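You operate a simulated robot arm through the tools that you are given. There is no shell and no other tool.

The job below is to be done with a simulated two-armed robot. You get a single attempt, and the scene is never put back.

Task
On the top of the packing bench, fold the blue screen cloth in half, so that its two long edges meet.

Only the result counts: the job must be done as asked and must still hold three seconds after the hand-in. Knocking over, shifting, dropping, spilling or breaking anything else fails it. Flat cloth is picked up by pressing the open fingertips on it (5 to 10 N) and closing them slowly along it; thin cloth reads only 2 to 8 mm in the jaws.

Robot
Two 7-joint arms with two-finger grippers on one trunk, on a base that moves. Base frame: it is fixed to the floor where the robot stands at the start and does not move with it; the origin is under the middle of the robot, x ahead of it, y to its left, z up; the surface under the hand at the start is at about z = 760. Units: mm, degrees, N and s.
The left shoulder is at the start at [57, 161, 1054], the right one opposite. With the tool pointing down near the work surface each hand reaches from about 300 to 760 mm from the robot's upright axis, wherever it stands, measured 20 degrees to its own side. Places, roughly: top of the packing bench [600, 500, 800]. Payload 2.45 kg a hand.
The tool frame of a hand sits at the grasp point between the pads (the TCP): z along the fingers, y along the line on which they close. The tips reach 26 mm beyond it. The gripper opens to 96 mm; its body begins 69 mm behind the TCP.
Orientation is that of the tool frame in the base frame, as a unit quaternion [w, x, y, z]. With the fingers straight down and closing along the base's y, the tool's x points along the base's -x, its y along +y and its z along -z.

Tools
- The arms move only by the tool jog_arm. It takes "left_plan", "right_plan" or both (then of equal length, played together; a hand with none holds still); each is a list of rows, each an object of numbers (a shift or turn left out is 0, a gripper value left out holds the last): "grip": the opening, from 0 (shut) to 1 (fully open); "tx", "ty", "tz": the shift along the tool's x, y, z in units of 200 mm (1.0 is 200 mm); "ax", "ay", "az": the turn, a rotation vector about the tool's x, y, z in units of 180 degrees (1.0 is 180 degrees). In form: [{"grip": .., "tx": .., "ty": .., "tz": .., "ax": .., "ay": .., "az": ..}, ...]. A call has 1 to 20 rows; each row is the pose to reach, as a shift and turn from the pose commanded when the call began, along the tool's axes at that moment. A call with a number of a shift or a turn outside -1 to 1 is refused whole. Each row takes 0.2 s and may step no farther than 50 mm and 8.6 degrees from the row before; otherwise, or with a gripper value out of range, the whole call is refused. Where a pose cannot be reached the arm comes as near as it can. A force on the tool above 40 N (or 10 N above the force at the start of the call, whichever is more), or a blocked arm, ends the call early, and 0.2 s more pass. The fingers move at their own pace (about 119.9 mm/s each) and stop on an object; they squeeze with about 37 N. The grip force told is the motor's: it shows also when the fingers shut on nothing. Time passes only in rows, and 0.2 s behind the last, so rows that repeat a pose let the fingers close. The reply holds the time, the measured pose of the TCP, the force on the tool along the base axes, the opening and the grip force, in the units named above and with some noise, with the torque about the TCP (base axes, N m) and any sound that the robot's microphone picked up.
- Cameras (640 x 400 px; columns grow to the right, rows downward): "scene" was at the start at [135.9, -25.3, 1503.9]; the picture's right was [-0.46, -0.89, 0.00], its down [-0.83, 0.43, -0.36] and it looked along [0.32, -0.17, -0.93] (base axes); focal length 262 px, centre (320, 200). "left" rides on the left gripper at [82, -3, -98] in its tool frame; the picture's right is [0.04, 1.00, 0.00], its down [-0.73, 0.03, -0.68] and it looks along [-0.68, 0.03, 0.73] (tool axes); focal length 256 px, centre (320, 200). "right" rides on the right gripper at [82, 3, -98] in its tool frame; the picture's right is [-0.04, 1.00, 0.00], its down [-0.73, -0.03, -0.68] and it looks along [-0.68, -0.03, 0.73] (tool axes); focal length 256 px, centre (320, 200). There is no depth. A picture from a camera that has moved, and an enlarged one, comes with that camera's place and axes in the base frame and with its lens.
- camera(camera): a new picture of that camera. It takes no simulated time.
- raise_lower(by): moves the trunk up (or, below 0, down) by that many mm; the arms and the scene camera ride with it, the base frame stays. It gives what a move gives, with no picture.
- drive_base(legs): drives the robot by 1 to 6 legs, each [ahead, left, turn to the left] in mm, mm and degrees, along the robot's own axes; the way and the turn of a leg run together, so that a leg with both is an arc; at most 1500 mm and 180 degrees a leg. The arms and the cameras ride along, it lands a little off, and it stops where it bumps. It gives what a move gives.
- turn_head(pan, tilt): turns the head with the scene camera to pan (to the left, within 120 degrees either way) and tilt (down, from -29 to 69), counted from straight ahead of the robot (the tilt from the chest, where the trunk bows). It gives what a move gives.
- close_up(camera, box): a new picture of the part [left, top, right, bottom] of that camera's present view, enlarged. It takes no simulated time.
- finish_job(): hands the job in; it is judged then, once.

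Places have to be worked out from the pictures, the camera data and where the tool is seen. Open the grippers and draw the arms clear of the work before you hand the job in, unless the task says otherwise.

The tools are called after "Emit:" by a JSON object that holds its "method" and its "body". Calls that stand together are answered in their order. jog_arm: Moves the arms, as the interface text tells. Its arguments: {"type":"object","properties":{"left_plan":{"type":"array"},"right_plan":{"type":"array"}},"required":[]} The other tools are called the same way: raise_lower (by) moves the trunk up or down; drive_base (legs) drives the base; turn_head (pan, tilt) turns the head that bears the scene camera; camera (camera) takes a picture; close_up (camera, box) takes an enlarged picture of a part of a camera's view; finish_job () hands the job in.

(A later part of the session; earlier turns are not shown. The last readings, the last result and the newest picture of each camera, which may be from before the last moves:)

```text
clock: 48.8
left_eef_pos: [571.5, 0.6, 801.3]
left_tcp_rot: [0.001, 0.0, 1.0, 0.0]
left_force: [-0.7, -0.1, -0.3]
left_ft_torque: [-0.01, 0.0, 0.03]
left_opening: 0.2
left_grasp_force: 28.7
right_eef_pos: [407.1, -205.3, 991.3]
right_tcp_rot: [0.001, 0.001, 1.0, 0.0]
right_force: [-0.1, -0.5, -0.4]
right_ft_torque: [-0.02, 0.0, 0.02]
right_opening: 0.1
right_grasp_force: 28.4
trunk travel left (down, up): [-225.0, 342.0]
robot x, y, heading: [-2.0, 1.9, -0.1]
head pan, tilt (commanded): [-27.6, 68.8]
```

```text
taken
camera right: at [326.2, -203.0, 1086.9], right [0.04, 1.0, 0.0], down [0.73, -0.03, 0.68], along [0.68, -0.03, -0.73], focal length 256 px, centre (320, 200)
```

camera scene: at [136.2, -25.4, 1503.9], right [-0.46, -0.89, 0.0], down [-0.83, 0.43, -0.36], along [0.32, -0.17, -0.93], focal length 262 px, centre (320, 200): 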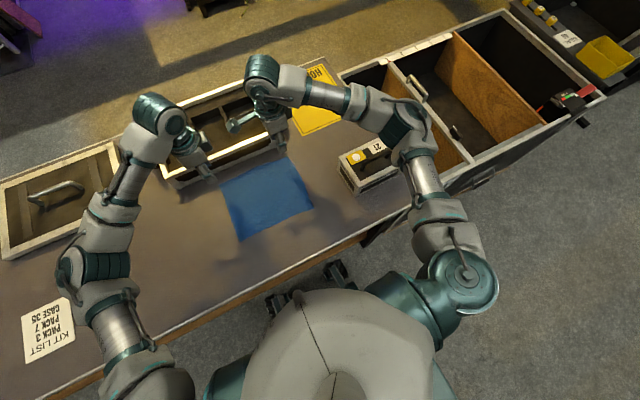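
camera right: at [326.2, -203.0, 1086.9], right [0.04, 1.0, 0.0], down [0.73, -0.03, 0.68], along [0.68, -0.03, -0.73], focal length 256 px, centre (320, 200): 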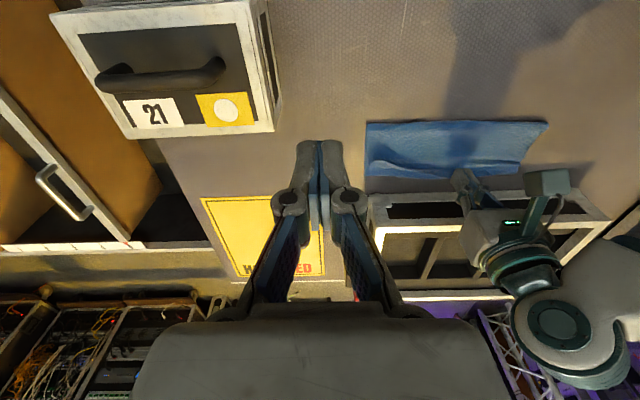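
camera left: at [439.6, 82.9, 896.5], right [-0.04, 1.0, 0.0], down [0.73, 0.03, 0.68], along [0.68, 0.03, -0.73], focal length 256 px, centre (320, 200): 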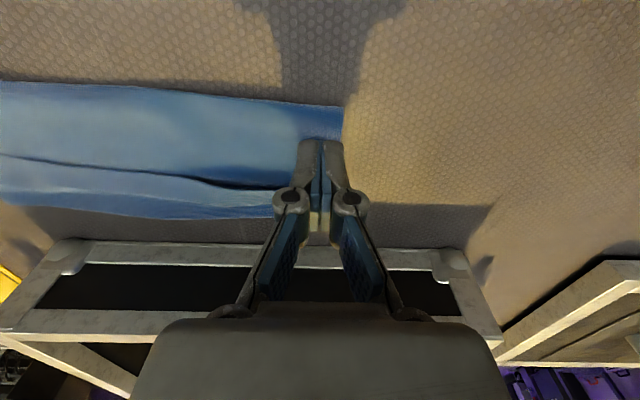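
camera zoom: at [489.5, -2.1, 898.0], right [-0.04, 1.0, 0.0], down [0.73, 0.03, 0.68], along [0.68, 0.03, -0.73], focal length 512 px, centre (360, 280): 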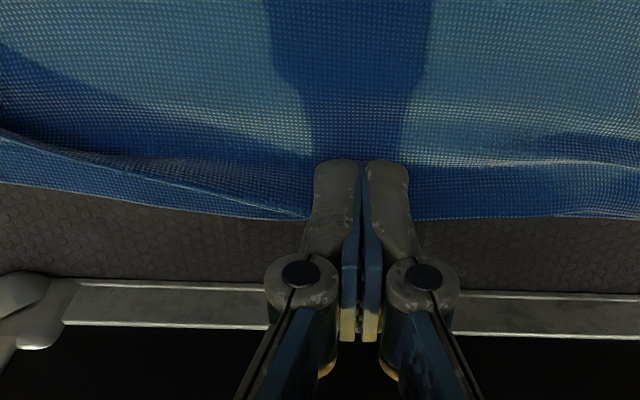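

Flipping proceeds well. Next step is 40 mm further right.

Emit:
{"method": "jog_arm", "body": {"left_plan": [{"tx": 0.06}, {"tx": 0.12, "tz": 0.015}, {"tx": 0.18, "tz": 0.03}, {"tx": 0.19, "ty": -0.05, "tz": 0.035}, {"tx": 0.19, "ty": -0.1, "tz": 0.035}, {"tx": 0.19, "ty": -0.15, "tz": 0.035}, {"tx": 0.19, "ty": -0.2, "tz": 0.035}, {"tx": 0.16, "ty": -0.2, "tz": 0.035}, {"tx": 0.13, "ty": -0.2, "tz": 0.028}, {"tx": 0.1, "ty": -0.2, "tz": 0.015}, {"tx": 0.07, "ty": -0.2, "tz": 0.0}, {"tx": 0.04, "ty": -0.2, "tz": -0.005}, {"tx": 0.01, "ty": -0.2, "tz": 0}, {"tx": 0.0, "ty": -0.2, "tz": 0.005}, {"tx": 0.0, "ty": -0.2, "tz": 0.005}]}}

Emit:
{"method": "close_up", "body": {"camera": "left", "box": [140, 60, 460, 260]}}

Emit:
{"method": "close_up", "body": {"camera": "right", "box": [340, 100, 580, 250]}}

```text
clock: 52.0
left_eef_pos: [572.9, -38.6, 798.2]
left_tcp_rot: [0.001, 0.0, 1.0, 0.001]
left_force: [-0.8, 0.8, 0.5]
left_ft_torque: [-0.05, 0.01, 0.01]
left_opening: 0.1
left_grasp_force: 28.4
right_eef_pos: [408.0, -206.2, 990.5]
right_tcp_rot: [0.001, 0.0, 1.0, 0.001]
right_force: [-0.3, 0.1, 0.0]
right_ft_torque: [0.01, 0.0, 0.03]
right_opening: 0.0
right_grasp_force: 27.9
trunk travel left (down, up): [-225.0, 342.0]
robot x, y, heading: [1.0, 1.1, 0.0]
head pan, tilt (commanded): [-27.6, 68.8]
```

```text
2.00 times, centred on (300, 160) of left
camera zoom: at [490.0, -41.8, 896.6], right [-0.04, 1.0, 0.0], down [0.73, 0.03, 0.68], along [0.68, 0.03, -0.73], focal length 512 px, centre (360, 280)
```

zoom: 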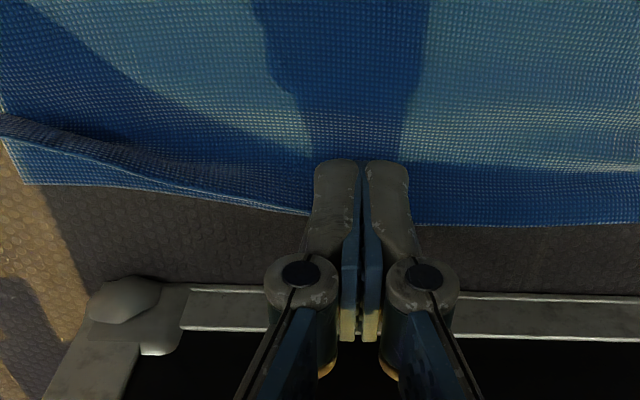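

```text
2.67 times, centred on (460, 175) of right
camera zoom: at [326.3, -203.0, 1086.8], right [0.04, 1.0, 0.0], down [0.73, -0.03, 0.68], along [0.68, -0.03, -0.73], focal length 683 px, centre (-53, 267)
```

zoom: 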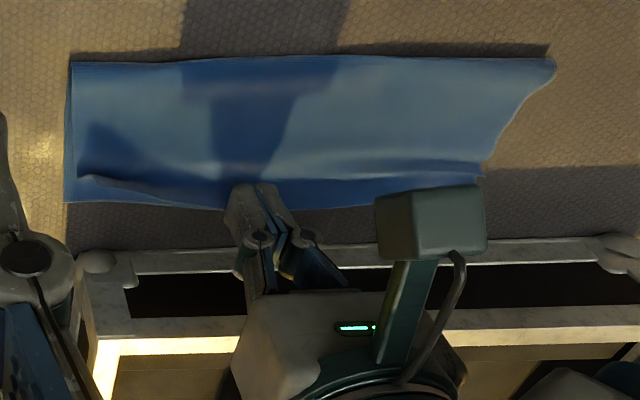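

Nearly there; two more steps toward the right end.

Emit:
{"method": "jog_arm", "body": {"left_plan": [{"tx": 0.06}, {"tx": 0.12, "tz": 0.01}, {"tx": 0.18, "tz": 0.025}, {"tx": 0.19, "ty": -0.05, "tz": 0.025}, {"tx": 0.19, "ty": -0.1, "tz": 0.025}, {"tx": 0.19, "ty": -0.15, "tz": 0.025}, {"tx": 0.19, "ty": -0.2, "tz": 0.025}, {"tx": 0.16, "ty": -0.2, "tz": 0.025}, {"tx": 0.13, "ty": -0.2, "tz": 0.018}, {"tx": 0.1, "ty": -0.2, "tz": 0.005}, {"tx": 0.07, "ty": -0.2, "tz": -0.01}, {"tx": 0.04, "ty": -0.2, "tz": -0.015}, {"tx": 0.01, "ty": -0.2, "tz": -0.01}, {"tx": 0.0, "ty": -0.2, "tz": -0.005}, {"tx": 0.0, "ty": -0.2, "tz": -0.005}]}}

Emit:
{"method": "close_up", "body": {"camera": "left", "box": [140, 60, 460, 260]}}

Emit:
{"method": "close_up", "body": {"camera": "right", "box": [340, 100, 580, 250]}}

```text
clock: 55.2
left_eef_pos: [573.1, -80.0, 799.8]
left_tcp_rot: [0.001, 0.001, 1.0, 0.001]
left_force: [0.7, 0.2, 1.0]
left_ft_torque: [-0.01, 0.01, 0.0]
left_opening: 0.0
left_grasp_force: 28.2
right_eef_pos: [408.7, -204.9, 990.0]
right_tcp_rot: [0.002, 0.001, 1.0, -0.001]
right_force: [-0.3, -0.4, 0.2]
right_ft_torque: [-0.01, 0.02, 0.03]
right_opening: 0.0
right_grasp_force: 29.2
trunk travel left (down, up): [-225.0, 342.0]
robot x, y, heading: [-0.7, -1.5, -0.0]
head pan, tilt (commanded): [-27.6, 68.8]
```

```text
2.00 times, centred on (300, 160) of left
camera zoom: at [490.1, -82.4, 897.3], right [-0.04, 1.0, 0.0], down [0.73, 0.03, 0.68], along [0.68, 0.03, -0.73], focal length 512 px, centre (360, 280)
```

zoom: 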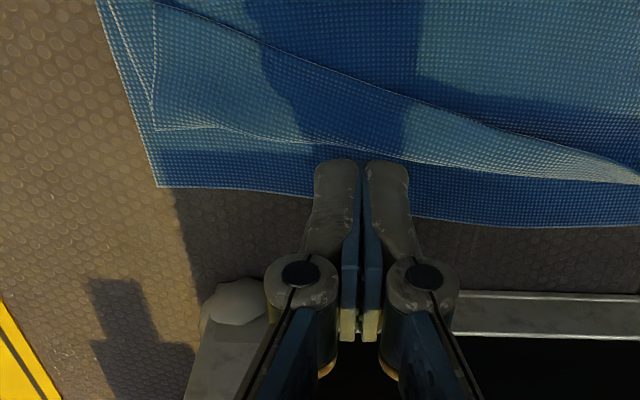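

```text
2.67 times, centred on (460, 175) of right
camera zoom: at [326.3, -203.0, 1086.8], right [0.04, 1.0, 0.0], down [0.73, -0.03, 0.68], along [0.68, -0.03, -0.73], focal length 683 px, centre (-53, 267)
```

zoom: 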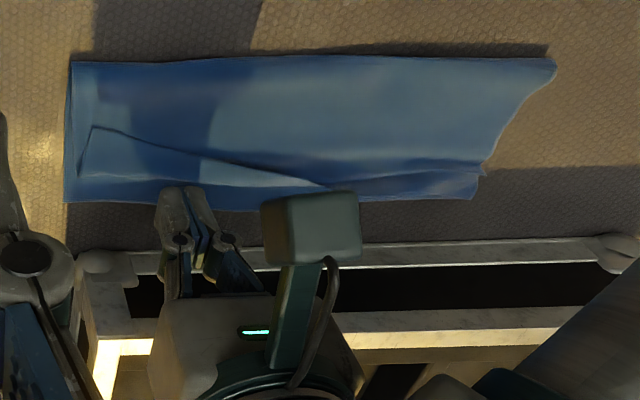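

In that last step the finger rode over the wider flap instead of going behind it, so the right part fell back. I lift, return to the transition (y≈-15) well behind the hem, and take smaller steps from there.

Emit:
{"method": "jog_arm", "body": {"left_plan": [{"tz": -0.1}, {"tx": 0.1, "ty": 0.1, "tz": -0.15}, {"tx": 0.2, "ty": 0.2, "tz": -0.15}, {"tx": 0.29, "ty": 0.325, "tz": -0.15}, {"tx": 0.29, "ty": 0.325, "tz": -0.1}, {"tx": 0.29, "ty": 0.325, "tz": -0.04}, {"tx": 0.29, "ty": 0.325, "tz": -0.04}]}}

Emit:
{"method": "close_up", "body": {"camera": "left", "box": [60, 60, 460, 310]}}

Emit:
{"method": "close_up", "body": {"camera": "right", "box": [340, 100, 580, 250]}}

```text
clock: 56.8
left_eef_pos: [514.0, -14.0, 807.0]
left_tcp_rot: [0.002, 0.0, 1.0, 0.001]
left_force: [0.1, -0.2, -0.1]
left_ft_torque: [-0.02, 0.01, -0.01]
left_opening: 0.2
left_grasp_force: 28.6
right_eef_pos: [407.7, -205.5, 990.6]
right_tcp_rot: [0.002, 0.001, 1.0, 0.0]
right_force: [-0.3, -0.2, -1.4]
right_ft_torque: [0.03, 0.01, 0.01]
right_opening: 0.0
right_grasp_force: 28.5
trunk travel left (down, up): [-225.0, 342.0]
robot x, y, heading: [-2.4, 4.8, -0.4]
head pan, tilt (commanded): [-27.6, 68.8]
```

```text
1.60 times, centred on (260, 185) of left
camera zoom: at [431.9, -16.1, 905.1], right [-0.04, 1.0, 0.0], down [0.73, 0.03, 0.68], along [0.68, 0.03, -0.73], focal length 410 px, centre (416, 224)
```

zoom: 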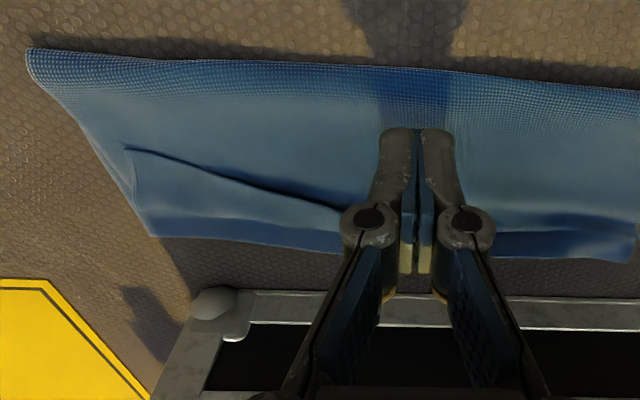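

```text
2.67 times, centred on (460, 175) of right
camera zoom: at [326.2, -202.7, 1086.9], right [0.04, 1.0, 0.0], down [0.73, -0.03, 0.68], along [0.68, -0.03, -0.73], focal length 683 px, centre (-53, 267)
```

zoom: 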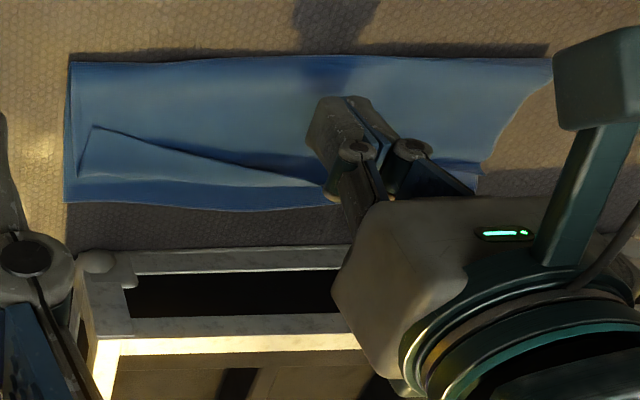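

At the left hand the hem runs from about (524,-126) through (546,-61) to (560,-30). I lower behind it at y≈-30 and push forward with a lift at the hem.

Emit:
{"method": "jog_arm", "body": {"left_plan": [{"ty": -0.08, "tz": 0.03}, {"ty": -0.08, "tz": 0.06}, {"tx": -0.04, "ty": -0.08, "tz": 0.065}, {"tx": -0.08, "ty": -0.08, "tz": 0.065}, {"tx": -0.12, "ty": -0.08, "tz": 0.065}, {"tx": -0.15, "ty": -0.08, "tz": 0.06}, {"tx": -0.18, "ty": -0.08, "tz": 0.045}, {"tx": -0.21, "ty": -0.08, "tz": 0.035}, {"tx": -0.24, "ty": -0.08, "tz": 0.03}, {"tx": -0.27, "ty": -0.08, "tz": 0.03}, {"tx": -0.295, "ty": -0.08, "tz": 0.035}, {"tx": -0.295, "ty": -0.08, "tz": 0.035}]}}

Emit:
{"method": "close_up", "body": {"camera": "left", "box": [60, 60, 460, 310]}}

Emit:
{"method": "close_up", "body": {"camera": "right", "box": [340, 100, 580, 250]}}

```text
clock: 59.4
left_eef_pos: [572.7, -30.9, 801.1]
left_tcp_rot: [0.002, 0.0, 1.0, 0.001]
left_force: [-0.1, 0.0, -0.3]
left_ft_torque: [-0.03, -0.02, 0.0]
left_opening: 0.0
left_grasp_force: 29.0
right_eef_pos: [406.5, -204.4, 989.9]
right_tcp_rot: [0.001, 0.002, 1.0, 0.0]
right_force: [-0.5, 0.2, 0.3]
right_ft_torque: [-0.04, -0.03, 0.03]
right_opening: 0.1
right_grasp_force: 28.7
trunk travel left (down, up): [-225.0, 342.0]
robot x, y, heading: [-0.2, -2.5, 0.0]
head pan, tilt (commanded): [-27.6, 68.8]
```

```text
1.60 times, centred on (260, 185) of left
camera zoom: at [490.8, -33.1, 898.7], right [-0.04, 1.0, 0.0], down [0.73, 0.03, 0.68], along [0.68, 0.03, -0.73], focal length 410 px, centre (416, 224)
```

zoom: 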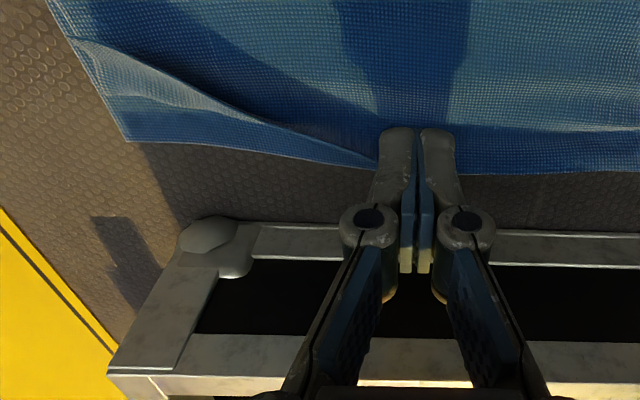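

```text
2.67 times, centred on (460, 175) of right
camera zoom: at [326.2, -203.0, 1086.9], right [0.04, 1.0, 0.0], down [0.73, -0.03, 0.68], along [0.68, -0.03, -0.73], focal length 683 px, centre (-53, 267)
```

zoom: 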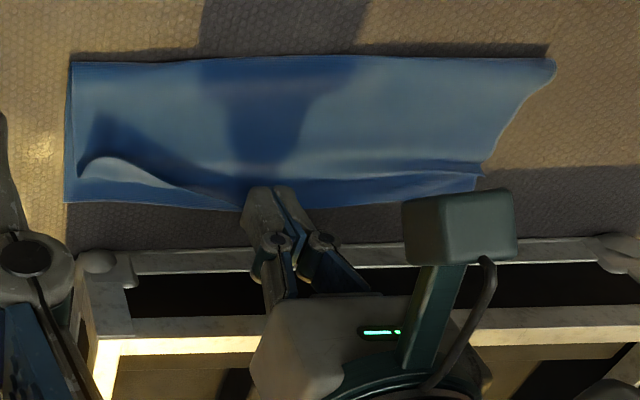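

Flipped again, and the remaining flap at the right end is standing. This time I stay on its underside and move along the crest to the right without retreating, to carry the twist along.

Emit:
{"method": "jog_arm", "body": {"left_plan": [{"tx": 0.02, "tz": 0.015}, {"tx": 0.035, "ty": -0.03, "tz": 0.02}, {"tx": 0.035, "ty": -0.06, "tz": 0.02}, {"tx": 0.035, "ty": -0.09, "tz": 0.02}, {"tx": 0.035, "ty": -0.12, "tz": 0.02}, {"tx": 0.035, "ty": -0.15, "tz": 0.02}, {"tx": 0.035, "ty": -0.15, "tz": 0.02}]}}

Emit:
{"method": "close_up", "body": {"camera": "left", "box": [60, 60, 460, 310]}}

Emit:
{"method": "close_up", "body": {"camera": "right", "box": [340, 100, 580, 250]}}

```text
clock: 61.0
left_eef_pos: [566.1, -60.5, 796.7]
left_tcp_rot: [0.002, 0.001, 1.0, 0.001]
left_force: [-1.1, -0.1, -0.4]
left_ft_torque: [-0.01, 0.0, 0.01]
left_opening: 0.2
left_grasp_force: 28.2
right_eef_pos: [409.1, -205.3, 990.4]
right_tcp_rot: [0.001, 0.001, 1.0, 0.0]
right_force: [0.1, -0.3, -0.4]
right_ft_torque: [0.02, -0.02, -0.01]
right_opening: 0.1
right_grasp_force: 28.7
trunk travel left (down, up): [-225.0, 342.0]
robot x, y, heading: [0.3, -0.8, -0.0]
head pan, tilt (commanded): [-27.6, 68.8]
```

```text
1.60 times, centred on (260, 185) of left
camera zoom: at [483.8, -63.1, 894.3], right [-0.04, 1.0, 0.0], down [0.73, 0.03, 0.68], along [0.68, 0.03, -0.73], focal length 410 px, centre (416, 224)
```

zoom: 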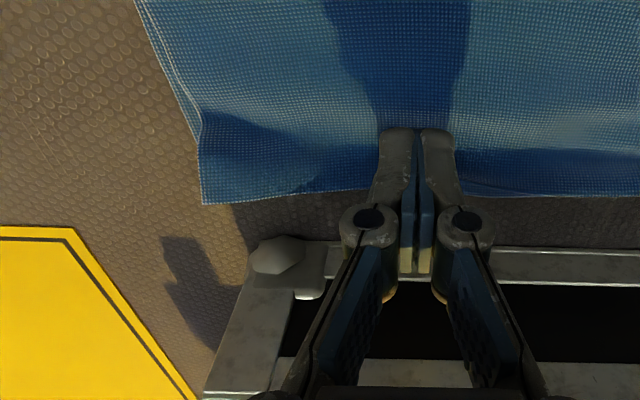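

```text
2.67 times, centred on (460, 175) of right
camera zoom: at [326.3, -202.9, 1086.8], right [0.04, 1.0, 0.0], down [0.73, -0.03, 0.68], along [0.68, -0.03, -0.73], focal length 683 px, centre (-53, 267)
```

zoom: 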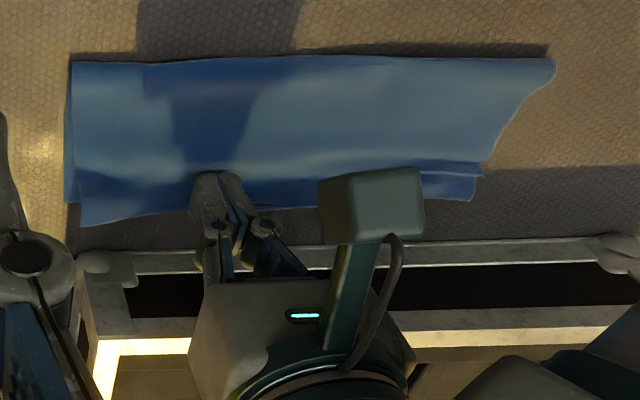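

The whole right end has flipped over. I raise the left hand straight up and back to view the result.

Emit:
{"method": "jog_arm", "body": {"left_plan": [{"tz": -0.06}, {"tz": -0.14}, {"tx": 0.1, "ty": 0.08, "tz": -0.3}, {"tx": 0.25, "ty": 0.2, "tz": -0.45}, {"tx": 0.4, "ty": 0.35, "tz": -0.6}, {"tx": 0.45, "ty": 0.5, "tz": -0.75}, {"tx": 0.45, "ty": 0.65, "tz": -0.75}, {"tx": 0.45, "ty": 0.65, "tz": -0.75}]}}

Emit:
{"method": "camera", "body": {"camera": "left"}}

Emit:
{"method": "close_up", "body": {"camera": "right", "box": [340, 100, 580, 250]}}

Emit:
{"method": "close_up", "body": {"camera": "scene", "box": [204, 140, 314, 209]}}

```text
refused: row 5 steps farther than a row can; nothing moved
```

```text
taken
camera left: at [483.8, -63.1, 894.3], right [-0.04, 1.0, 0.0], down [0.73, 0.03, 0.68], along [0.68, 0.03, -0.73], focal length 256 px, centre (320, 200)
```

left: 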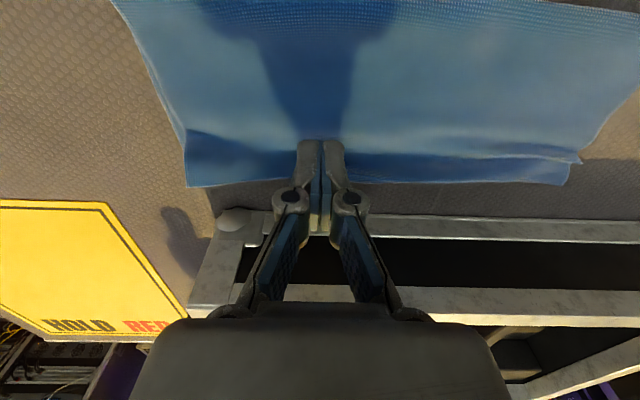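

```text
2.67 times, centred on (460, 175) of right
camera zoom: at [326.3, -202.9, 1086.8], right [0.04, 1.0, 0.0], down [0.73, -0.03, 0.68], along [0.68, -0.03, -0.73], focal length 683 px, centre (-53, 267)
```

zoom: 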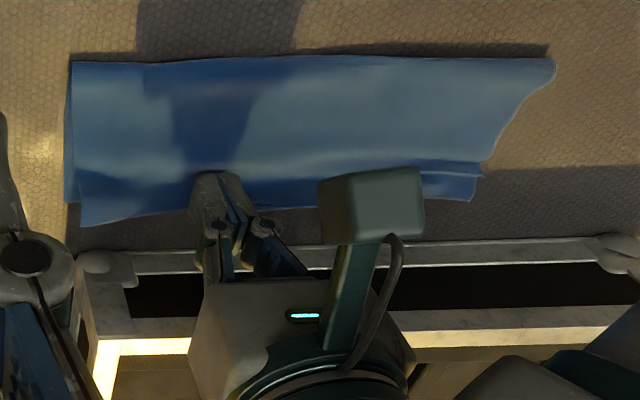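

```text
5.80 times, centred on (259, 174) of scene
camera zoom: at [136.6, -28.1, 1503.7], right [-0.46, -0.89, 0.0], down [-0.83, 0.43, -0.36], along [0.32, -0.17, -0.93], focal length 1520 px, centre (674, 348)
```

zoom: 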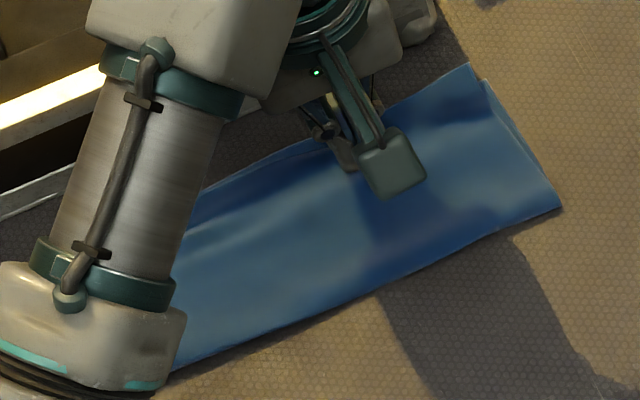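

That call was refused because one row stepped too far. I repeat the retreat with smaller steps.

Emit:
{"method": "jog_arm", "body": {"left_plan": [{"tz": -0.06}, {"tz": -0.14}, {"tx": 0.06, "ty": 0.06, "tz": -0.28}, {"tx": 0.14, "ty": 0.16, "tz": -0.42}, {"tx": 0.24, "ty": 0.28, "tz": -0.56}, {"tx": 0.34, "ty": 0.42, "tz": -0.7}, {"tx": 0.42, "ty": 0.56, "tz": -0.75}, {"tx": 0.45, "ty": 0.7, "tz": -0.75}, {"tx": 0.45, "ty": 0.7, "tz": -0.75}]}}

Emit:
{"method": "camera", "body": {"camera": "left"}}

Emit:
{"method": "close_up", "body": {"camera": "right", "box": [340, 100, 580, 250]}}

Emit:
{"method": "close_up", "body": {"camera": "scene", "box": [204, 140, 314, 209]}}

```text
clock: 63.0
left_eef_pos: [475.4, 80.0, 945.7]
left_tcp_rot: [0.001, 0.0, 1.0, -0.001]
left_force: [-1.0, -0.4, -0.6]
left_ft_torque: [0.0, -0.02, 0.03]
left_opening: 0.0
left_grasp_force: 28.7
right_eef_pos: [409.3, -205.2, 990.6]
right_tcp_rot: [0.0, 0.001, 1.0, 0.0]
right_force: [1.3, 0.1, -0.1]
right_ft_torque: [0.0, -0.01, 0.0]
right_opening: 0.0
right_grasp_force: 27.9
trunk travel left (down, up): [-225.0, 342.0]
robot x, y, heading: [3.4, 1.4, -0.1]
head pan, tilt (commanded): [-27.6, 68.8]
```

```text
taken
camera left: at [393.0, 76.4, 1043.4], right [-0.04, 1.0, 0.0], down [0.73, 0.03, 0.68], along [0.68, 0.03, -0.73], focal length 256 px, centre (320, 200)
```

left: 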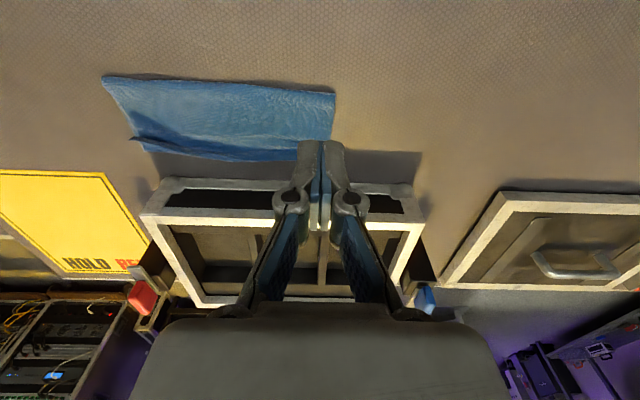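

```text
2.67 times, centred on (460, 175) of right
camera zoom: at [326.3, -202.5, 1086.9], right [0.04, 1.0, 0.0], down [0.73, -0.03, 0.68], along [0.68, -0.03, -0.73], focal length 683 px, centre (-53, 267)
```

zoom: 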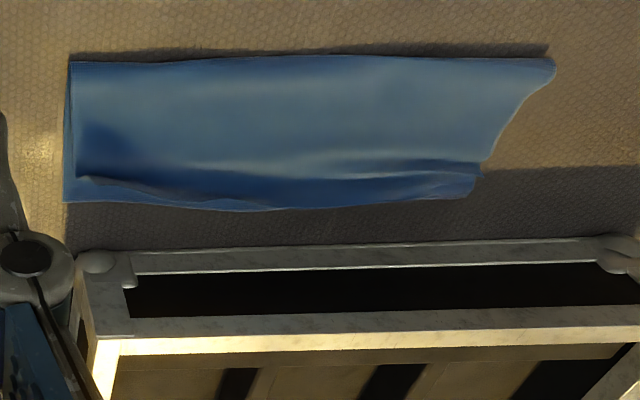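

```text
5.80 times, centred on (259, 174) of scene
camera zoom: at [136.4, -25.7, 1503.8], right [-0.46, -0.89, 0.0], down [-0.83, 0.43, -0.36], along [0.32, -0.17, -0.93], focal length 1520 px, centre (674, 348)
```

zoom: 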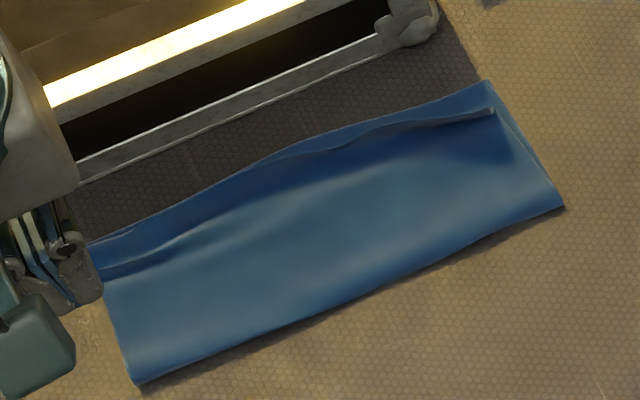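

After withdrawing, the right part of the hem stands up again a little. I zoom to see its real shape.

Emit:
{"method": "close_up", "body": {"camera": "left", "box": [95, 60, 345, 216]}}

Emit:
{"method": "close_up", "body": {"camera": "right", "box": [355, 120, 475, 195]}}

Emit:
{"method": "close_up", "body": {"camera": "right", "box": [440, 115, 560, 190]}}

```text
2.56 times, centred on (220, 138) of left
camera zoom: at [393.0, 76.4, 1043.4], right [-0.04, 1.0, 0.0], down [0.73, 0.03, 0.68], along [0.68, 0.03, -0.73], focal length 655 px, centre (576, 359)
```

zoom: 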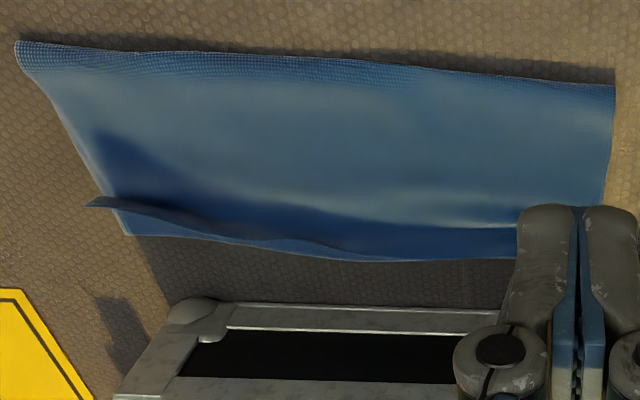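

```text
5.33 times, centred on (415, 158) of right
camera zoom: at [326.3, -202.5, 1086.9], right [0.04, 1.0, 0.0], down [0.73, -0.03, 0.68], along [0.68, -0.03, -0.73], focal length 1365 px, centre (-187, 427)
```

zoom: 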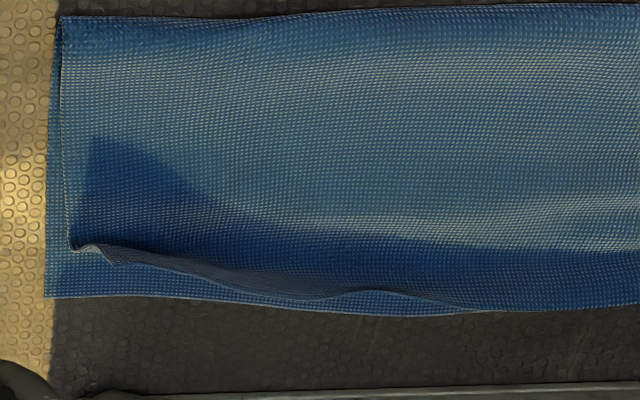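

```text
5.33 times, centred on (500, 152) of right
camera zoom: at [326.3, -202.5, 1086.9], right [0.04, 1.0, 0.0], down [0.73, -0.03, 0.68], along [0.68, -0.03, -0.73], focal length 1365 px, centre (-640, 453)
```

zoom: 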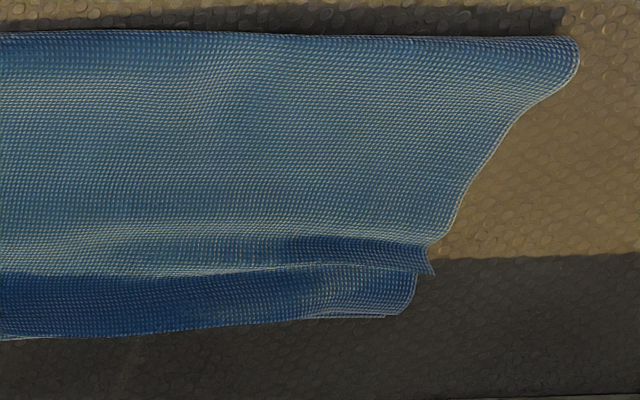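

The right end's flap is standing upright, likely dragged up when the finger lifted. I'll use the right hand to push it over from behind and then press it down flat before lifting off vertically.

Emit:
{"method": "jog_arm", "body": {"right_plan": [{"tx": -0.105, "ty": 0.08, "tz": 0.13}, {"tx": -0.21, "ty": 0.16, "tz": 0.26}, {"tx": -0.315, "ty": 0.24, "tz": 0.39}, {"tx": -0.42, "ty": 0.32, "tz": 0.52}, {"tx": -0.525, "ty": 0.4, "tz": 0.65}, {"tx": -0.6, "ty": 0.475, "tz": 0.775}, {"tx": -0.6, "ty": 0.475, "tz": 0.88}, {"tx": -0.6, "ty": 0.475, "tz": 0.955}, {"tx": -0.6, "ty": 0.475, "tz": 0.955}]}}

Emit:
{"method": "camera", "body": {"camera": "right"}}

Emit:
{"method": "close_up", "body": {"camera": "right", "box": [240, 70, 480, 220]}}

Emit:
{"method": "close_up", "body": {"camera": "left", "box": [95, 60, 345, 216]}}

```text
clock: 65.0
left_eef_pos: [475.0, 79.5, 945.5]
left_tcp_rot: [0.001, -0.001, 1.0, 0.001]
left_force: [0.2, -0.2, -0.2]
left_ft_torque: [0.03, -0.01, -0.01]
left_opening: 0.0
left_grasp_force: 28.3
right_eef_pos: [527.7, -110.3, 799.8]
right_tcp_rot: [0.002, 0.001, 1.0, 0.001]
right_force: [-1.6, 1.2, 0.5]
right_ft_torque: [0.04, 0.02, 0.0]
right_opening: 0.1
right_grasp_force: 28.3
trunk travel left (down, up): [-225.0, 342.0]
robot x, y, heading: [0.9, -0.4, -0.0]
head pan, tilt (commanded): [-27.6, 68.8]
```

```text
taken
camera right: at [447.0, -107.0, 896.7], right [0.04, 1.0, 0.0], down [0.73, -0.03, 0.68], along [0.68, -0.03, -0.73], focal length 256 px, centre (320, 200)
```

right: 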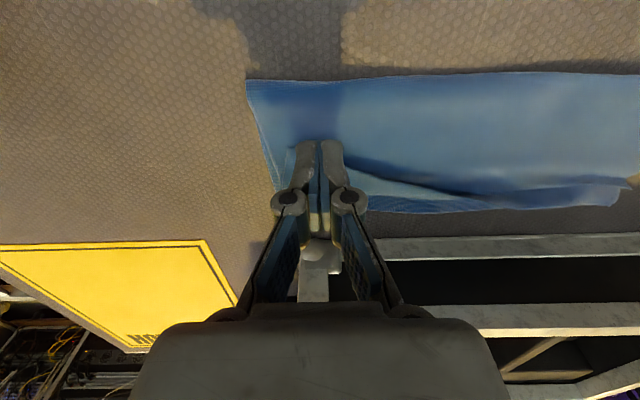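

```text
2.67 times, centred on (360, 145) of right
camera zoom: at [447.0, -107.0, 896.7], right [0.04, 1.0, 0.0], down [0.73, -0.03, 0.68], along [0.68, -0.03, -0.73], focal length 683 px, centre (213, 347)
```

zoom: 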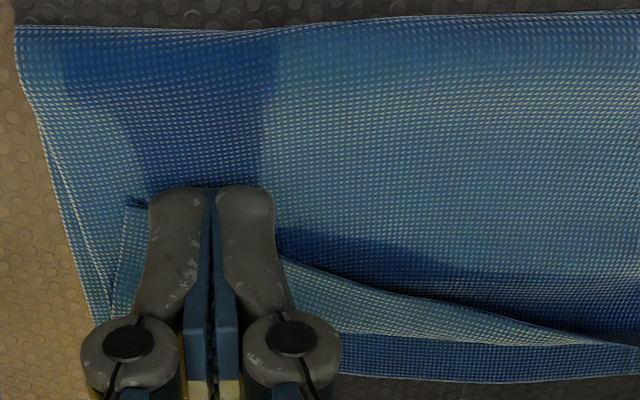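

```text
2.56 times, centred on (220, 138) of left
camera zoom: at [393.1, 76.5, 1043.5], right [-0.04, 1.0, 0.0], down [0.73, 0.03, 0.68], along [0.68, 0.03, -0.73], focal length 655 px, centre (576, 359)
```

zoom: 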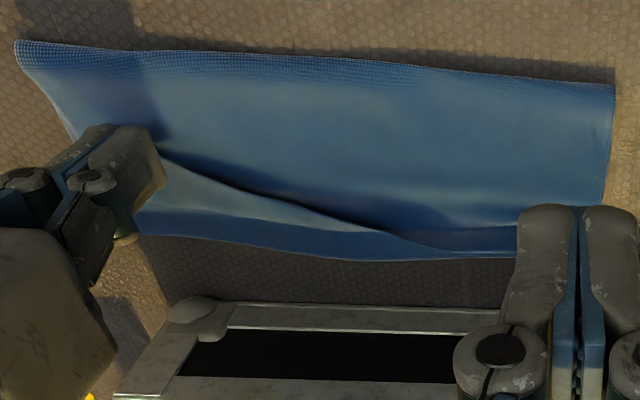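

The flap has dropped back under the finger (hem at x≈525, while my finger is at 516–542). I'll raise, go further behind it, lower, and push forward along an arc that keeps the tip below the hem.

Emit:
{"method": "jog_arm", "body": {"right_plan": [{"tz": -0.06}, {"tx": 0.08, "tz": -0.06}, {"tx": 0.155, "tz": -0.04}, {"tx": 0.155, "tz": 0.015}, {"tx": 0.11, "tz": 0.03}, {"tx": 0.08, "tz": 0.033}, {"tx": 0.05, "tz": 0.02}, {"tx": 0.02, "tz": 0.005}, {"tx": -0.01, "tz": -0.01}, {"tx": -0.04, "tz": -0.02}, {"tx": -0.04, "tz": -0.02}]}}

Emit:
{"method": "close_up", "body": {"camera": "right", "box": [240, 70, 480, 220]}}

Emit:
{"method": "close_up", "body": {"camera": "left", "box": [95, 60, 345, 216]}}

```text
clock: 67.4
left_eef_pos: [475.9, 79.3, 945.2]
left_tcp_rot: [0.002, 0.0, 1.0, 0.001]
left_force: [0.0, -0.3, 1.0]
left_ft_torque: [-0.06, -0.03, -0.02]
left_opening: 0.0
left_grasp_force: 27.8
right_eef_pos: [537.1, -109.7, 804.0]
right_tcp_rot: [0.002, 0.001, 1.0, 0.0]
right_force: [-1.1, -0.4, -0.5]
right_ft_torque: [0.01, 0.01, -0.02]
right_opening: 0.2
right_grasp_force: 28.9
trunk travel left (down, up): [-225.0, 342.0]
robot x, y, heading: [-5.2, -2.2, 0.1]
head pan, tilt (commanded): [-27.6, 68.8]
```

```text
2.67 times, centred on (360, 145) of right
camera zoom: at [455.4, -106.7, 901.1], right [0.04, 1.0, 0.0], down [0.73, -0.03, 0.68], along [0.68, -0.03, -0.73], focal length 683 px, centre (213, 347)
```

zoom: 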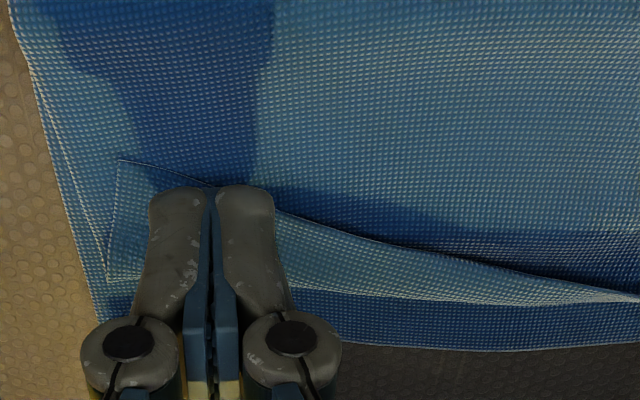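

```text
2.56 times, centred on (220, 138) of left
camera zoom: at [393.2, 76.4, 1043.4], right [-0.04, 1.0, 0.0], down [0.73, 0.03, 0.68], along [0.68, 0.03, -0.73], focal length 655 px, centre (576, 359)
```

zoom: 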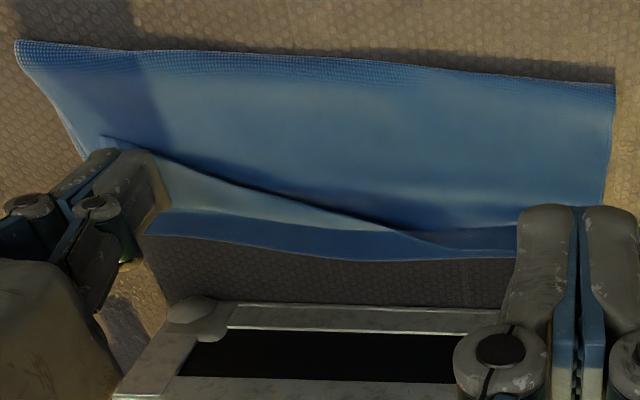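

The flap lies too flat here to get beneath from behind, but the earlier approach from the middle did flip it. I clear the right hand away and bring the left hand back behind the crest at y≈-30.

Emit:
{"method": "jog_arm", "body": {"left_plan": [{"tz": 0}, {"tz": 0}, {"tz": 0}, {"tx": -0.04, "ty": -0.15, "tz": 0.1}, {"tx": -0.08, "ty": -0.3, "tz": 0.2}, {"tx": -0.12, "ty": -0.42, "tz": 0.35}, {"tx": -0.16, "ty": -0.5, "tz": 0.5}, {"tx": -0.19, "ty": -0.55, "tz": 0.66}, {"tx": -0.19, "ty": -0.55, "tz": 0.66}], "right_plan": [{"tz": -0.1}, {"tz": -0.3}, {"tx": 0.1, "ty": -0.1, "tz": -0.45}, {"tx": 0.22, "ty": -0.2, "tz": -0.6}, {"tx": 0.34, "ty": -0.3, "tz": -0.75}, {"tx": 0.46, "ty": -0.4, "tz": -0.85}, {"tx": 0.6, "ty": -0.475, "tz": -0.93}, {"tx": 0.64, "ty": -0.475, "tz": -0.93}, {"tx": 0.64, "ty": -0.475, "tz": -0.93}]}}

Emit:
{"method": "close_up", "body": {"camera": "left", "box": [60, 60, 460, 310]}}

Emit:
{"method": "close_up", "body": {"camera": "right", "box": [340, 100, 580, 250]}}

```text
clock: 69.4
left_eef_pos: [513.5, -30.3, 813.0]
left_tcp_rot: [0.002, 0.0, 1.0, 0.0]
left_force: [-0.2, 0.1, 0.2]
left_ft_torque: [0.0, -0.06, -0.01]
left_opening: 0.1
left_grasp_force: 28.6
right_eef_pos: [406.9, -204.5, 990.2]
right_tcp_rot: [0.002, 0.001, 1.0, 0.0]
right_force: [-0.1, -0.8, 0.7]
right_ft_torque: [0.01, -0.02, -0.01]
right_opening: 0.0
right_grasp_force: 28.0
trunk travel left (down, up): [-225.0, 342.0]
robot x, y, heading: [0.6, -0.0, 0.0]
head pan, tilt (commanded): [-27.6, 68.8]
```

```text
1.60 times, centred on (260, 185) of left
camera zoom: at [431.1, -32.6, 912.0], right [-0.04, 1.0, 0.0], down [0.73, 0.03, 0.68], along [0.68, 0.03, -0.73], focal length 410 px, centre (416, 224)
```

zoom: 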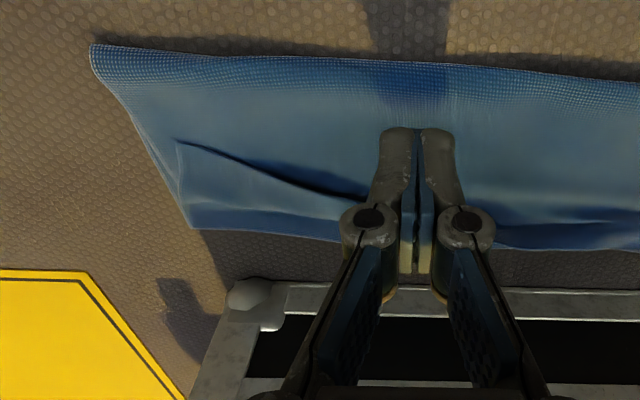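

```text
2.67 times, centred on (460, 175) of right
camera zoom: at [325.7, -202.0, 1086.6], right [0.04, 1.0, 0.0], down [0.73, -0.03, 0.68], along [0.68, -0.03, -0.73], focal length 683 px, centre (-53, 267)
```

zoom: 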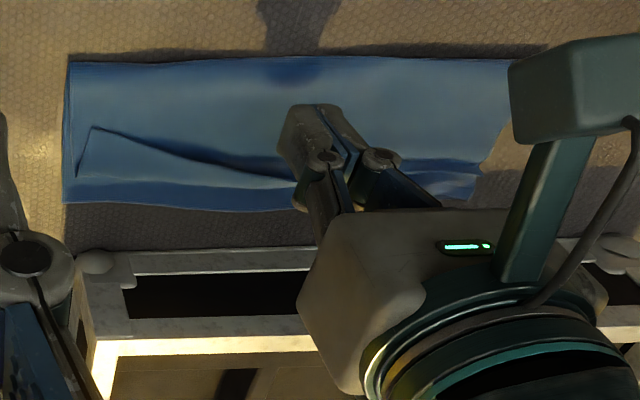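

Same recipe as before: lower behind the crest, push over, then run along the crest to the right, this time carrying on further.

Emit:
{"method": "jog_arm", "body": {"left_plan": [{"tz": 0.05}, {"tz": 0.09}, {"tx": -0.04, "tz": 0.095}, {"tx": -0.08, "tz": 0.095}, {"tx": -0.12, "tz": 0.095}, {"tx": -0.15, "tz": 0.09}, {"tx": -0.18, "tz": 0.075}, {"tx": -0.21, "tz": 0.065}, {"tx": -0.24, "tz": 0.06}, {"tx": -0.27, "tz": 0.06}, {"tx": -0.295, "tz": 0.065}, {"tx": -0.275, "tz": 0.08}, {"tx": -0.26, "ty": -0.03, "tz": 0.085}, {"tx": -0.26, "ty": -0.06, "tz": 0.085}, {"tx": -0.26, "ty": -0.09, "tz": 0.085}, {"tx": -0.26, "ty": -0.12, "tz": 0.085}, {"tx": -0.26, "ty": -0.15, "tz": 0.085}, {"tx": -0.26, "ty": -0.18, "tz": 0.085}, {"tx": -0.26, "ty": -0.21, "tz": 0.085}, {"tx": -0.26, "ty": -0.21, "tz": 0.085}]}}

Emit:
{"method": "close_up", "body": {"camera": "left", "box": [60, 60, 460, 310]}}

Emit:
{"method": "close_up", "body": {"camera": "right", "box": [340, 100, 580, 250]}}

```text
clock: 73.6
left_eef_pos: [566.6, -71.8, 796.7]
left_tcp_rot: [0.001, 0.001, 1.0, 0.001]
left_force: [-0.3, 0.1, 0.7]
left_ft_torque: [0.02, -0.03, 0.01]
left_opening: 0.0
left_grasp_force: 28.5
right_eef_pos: [408.4, -204.8, 989.7]
right_tcp_rot: [0.002, 0.001, 1.0, 0.0]
right_force: [0.0, 0.4, -0.1]
right_ft_torque: [-0.03, 0.01, -0.02]
right_opening: 0.0
right_grasp_force: 28.5
trunk travel left (down, up): [-225.0, 342.0]
robot x, y, heading: [0.9, 2.5, -0.2]
head pan, tilt (commanded): [-27.6, 68.8]
```

```text
1.60 times, centred on (260, 185) of left
camera zoom: at [483.7, -75.0, 895.4], right [-0.04, 1.0, 0.0], down [0.73, 0.03, 0.68], along [0.68, 0.03, -0.73], focal length 410 px, centre (416, 224)
```

zoom: 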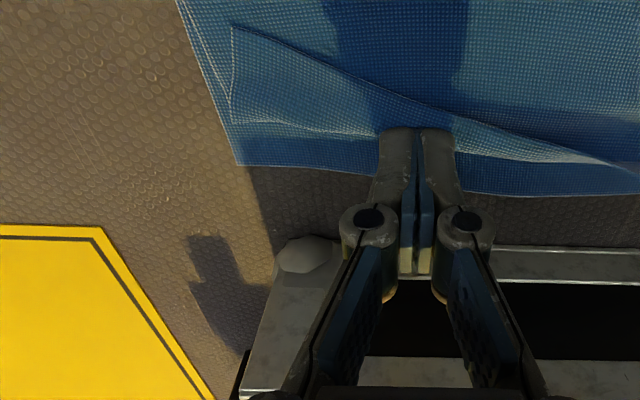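

```text
2.67 times, centred on (460, 175) of right
camera zoom: at [326.5, -202.1, 1086.2], right [0.04, 1.0, 0.0], down [0.73, -0.03, 0.68], along [0.68, -0.03, -0.73], focal length 683 px, centre (-53, 267)
```

zoom: 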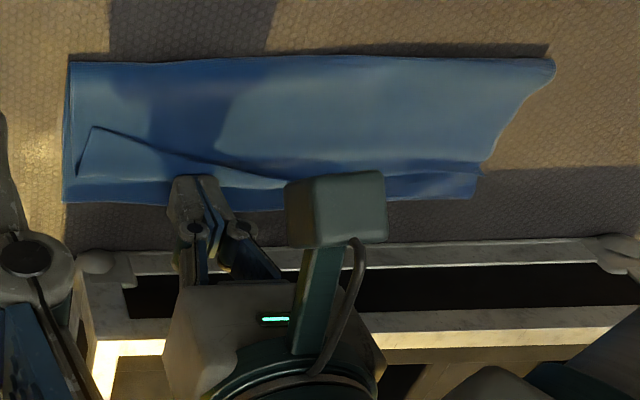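

This time it passed over the flap. I'll start further left, where the flap is already flipped (y≈+10), get low behind the crest there, and slide continuously to the right.

Emit:
{"method": "jog_arm", "body": {"left_plan": [{"tz": -0.08}, {"tx": 0.06, "ty": 0.1, "tz": -0.15}, {"tx": 0.12, "ty": 0.22, "tz": -0.15}, {"tx": 0.18, "ty": 0.32, "tz": -0.15}, {"tx": 0.26, "ty": 0.42, "tz": -0.1}, {"tx": 0.26, "ty": 0.42, "tz": -0.04}, {"tx": 0.26, "ty": 0.42, "tz": 0.005}, {"tx": 0.22, "ty": 0.42, "tz": 0.015}, {"tx": 0.22, "ty": 0.42, "tz": 0.015}]}}

Emit:
{"method": "close_up", "body": {"camera": "left", "box": [60, 60, 460, 310]}}

Emit:
{"method": "close_up", "body": {"camera": "right", "box": [340, 100, 580, 250]}}

```text
clock: 75.6
left_eef_pos: [522.4, 12.9, 794.6]
left_tcp_rot: [0.001, 0.0, 1.0, 0.001]
left_force: [-0.1, -0.2, 0.8]
left_ft_torque: [0.01, 0.01, -0.02]
left_opening: 0.0
left_grasp_force: 27.9
right_eef_pos: [407.9, -204.8, 989.7]
right_tcp_rot: [0.002, 0.0, 1.0, 0.0]
right_force: [-0.3, -0.1, -0.6]
right_ft_torque: [-0.03, 0.03, -0.03]
right_opening: 0.0
right_grasp_force: 28.9
trunk travel left (down, up): [-225.0, 342.0]
robot x, y, heading: [3.1, 0.5, 0.0]
head pan, tilt (commanded): [-27.6, 68.8]
```

```text
1.60 times, centred on (260, 185) of left
camera zoom: at [440.0, 9.6, 892.6], right [-0.04, 1.0, 0.0], down [0.73, 0.03, 0.68], along [0.68, 0.03, -0.73], focal length 410 px, centre (416, 224)
```

zoom: 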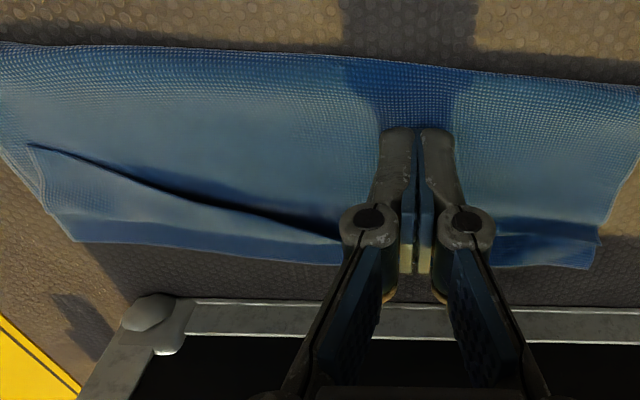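

```text
2.67 times, centred on (460, 175) of right
camera zoom: at [326.3, -202.2, 1086.2], right [0.04, 1.0, 0.0], down [0.73, -0.03, 0.68], along [0.68, -0.03, -0.73], focal length 683 px, centre (-53, 267)
```

zoom: 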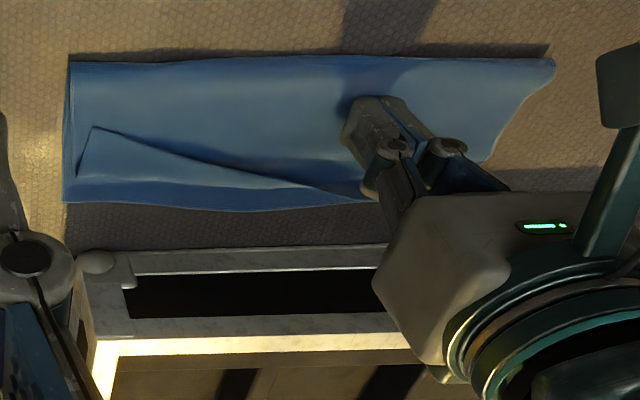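

Behind the crest at y≈13 the finger is low (tip ≈769). I'll advance in a fine sawtooth — short pushes forward, small steps right — so that the flap is always caught from below.

Emit:
{"method": "jog_arm", "body": {"left_plan": [{"tx": -0.09}, {"tx": -0.17}, {"tx": -0.25, "tz": -0.01}, {"tx": -0.18, "ty": -0.03}, {"tx": -0.14, "ty": -0.07}, {"tx": -0.2, "ty": -0.07}, {"tx": -0.255, "ty": -0.07, "tz": -0.01}, {"tx": -0.18, "ty": -0.1}, {"tx": -0.14, "ty": -0.14}, {"tx": -0.2, "ty": -0.14}, {"tx": -0.255, "ty": -0.14, "tz": -0.01}, {"tx": -0.18, "ty": -0.17}, {"tx": -0.14, "ty": -0.21}, {"tx": -0.2, "ty": -0.21}, {"tx": -0.255, "ty": -0.21, "tz": -0.01}, {"tx": -0.18, "ty": -0.24}, {"tx": -0.14, "ty": -0.28}, {"tx": -0.2, "ty": -0.28}, {"tx": -0.255, "ty": -0.28, "tz": -0.01}, {"tx": -0.255, "ty": -0.28, "tz": -0.01}]}}

Emit:
{"method": "close_up", "body": {"camera": "left", "box": [60, 60, 460, 310]}}

Emit:
{"method": "close_up", "body": {"camera": "right", "box": [340, 100, 580, 250]}}

```text
clock: 79.8
left_eef_pos: [574.3, -44.5, 797.1]
left_tcp_rot: [0.001, 0.0, 1.0, 0.001]
left_force: [0.0, -0.9, 0.1]
left_ft_torque: [0.0, 0.01, -0.04]
left_opening: 0.1
left_grasp_force: 28.7
right_eef_pos: [408.4, -205.2, 989.7]
right_tcp_rot: [0.001, 0.0, 1.0, 0.0]
right_force: [0.8, -0.2, 0.0]
right_ft_torque: [-0.05, 0.0, 0.03]
right_opening: 0.0
right_grasp_force: 28.9
trunk travel left (down, up): [-225.0, 342.0]
robot x, y, heading: [-0.6, -2.2, -0.1]
head pan, tilt (commanded): [-27.6, 68.8]
```

```text
1.60 times, centred on (260, 185) of left
camera zoom: at [490.7, -47.1, 894.3], right [-0.04, 1.0, 0.0], down [0.73, 0.03, 0.68], along [0.68, 0.03, -0.73], focal length 410 px, centre (416, 224)
```

zoom: 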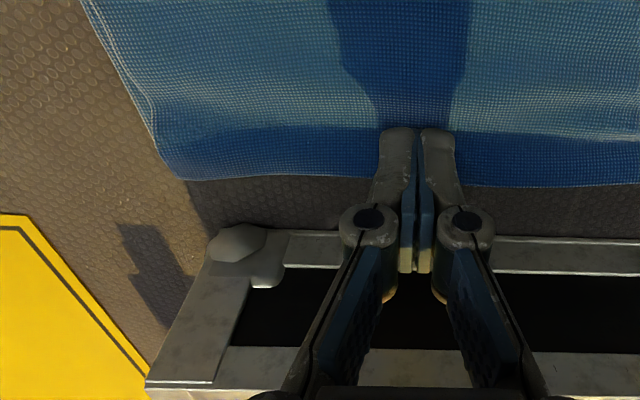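

```text
2.67 times, centred on (460, 175) of right
camera zoom: at [326.4, -202.2, 1086.2], right [0.04, 1.0, 0.0], down [0.73, -0.03, 0.68], along [0.68, -0.03, -0.73], focal length 683 px, centre (-53, 267)
```

zoom: 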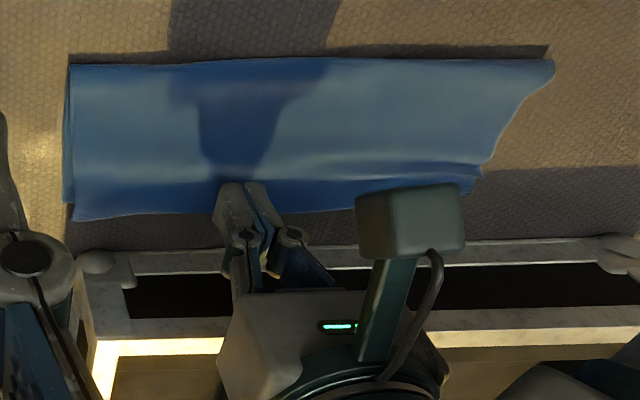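

The right end is flipped over again. Staying on top of it, I slide along to the right end at this height, then I'll press it down.

Emit:
{"method": "jog_arm", "body": {"left_plan": [{"ty": -0.045}, {"ty": -0.09}, {"ty": -0.135}, {"ty": -0.18}, {"ty": -0.225}, {"ty": -0.27}, {"ty": -0.315}, {"ty": -0.315}]}}

Emit:
{"method": "close_up", "body": {"camera": "left", "box": [60, 60, 460, 310]}}

Emit:
{"method": "close_up", "body": {"camera": "right", "box": [340, 100, 580, 250]}}

```text
clock: 81.6
left_eef_pos: [573.6, -107.8, 797.4]
left_tcp_rot: [0.002, 0.0, 1.0, 0.001]
left_force: [0.2, 0.0, -0.3]
left_ft_torque: [0.01, 0.0, 0.04]
left_opening: 0.2
left_grasp_force: 28.6
right_eef_pos: [408.9, -204.9, 990.1]
right_tcp_rot: [0.002, 0.001, 1.0, 0.0]
right_force: [0.9, -0.7, -0.4]
right_ft_torque: [0.01, -0.01, -0.01]
right_opening: 0.0
right_grasp_force: 28.3
trunk travel left (down, up): [-225.0, 342.0]
robot x, y, heading: [-0.3, -1.5, 0.1]
head pan, tilt (commanded): [-27.6, 68.8]
```

```text
1.60 times, centred on (260, 185) of left
camera zoom: at [491.1, -110.3, 894.9], right [-0.04, 1.0, 0.0], down [0.73, 0.03, 0.68], along [0.68, 0.03, -0.73], focal length 410 px, centre (416, 224)
```

zoom: 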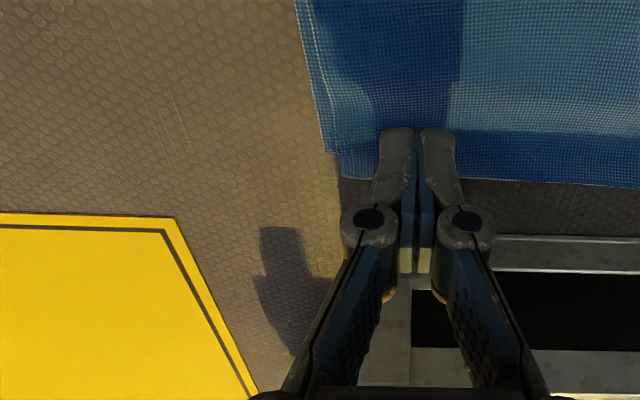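

```text
2.67 times, centred on (460, 175) of right
camera zoom: at [326.5, -202.1, 1086.1], right [0.04, 1.0, 0.0], down [0.73, -0.03, 0.68], along [0.68, -0.03, -0.73], focal length 683 px, centre (-53, 267)
```

zoom: 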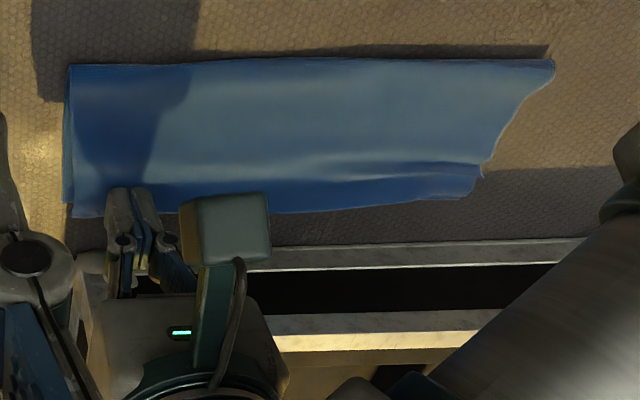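

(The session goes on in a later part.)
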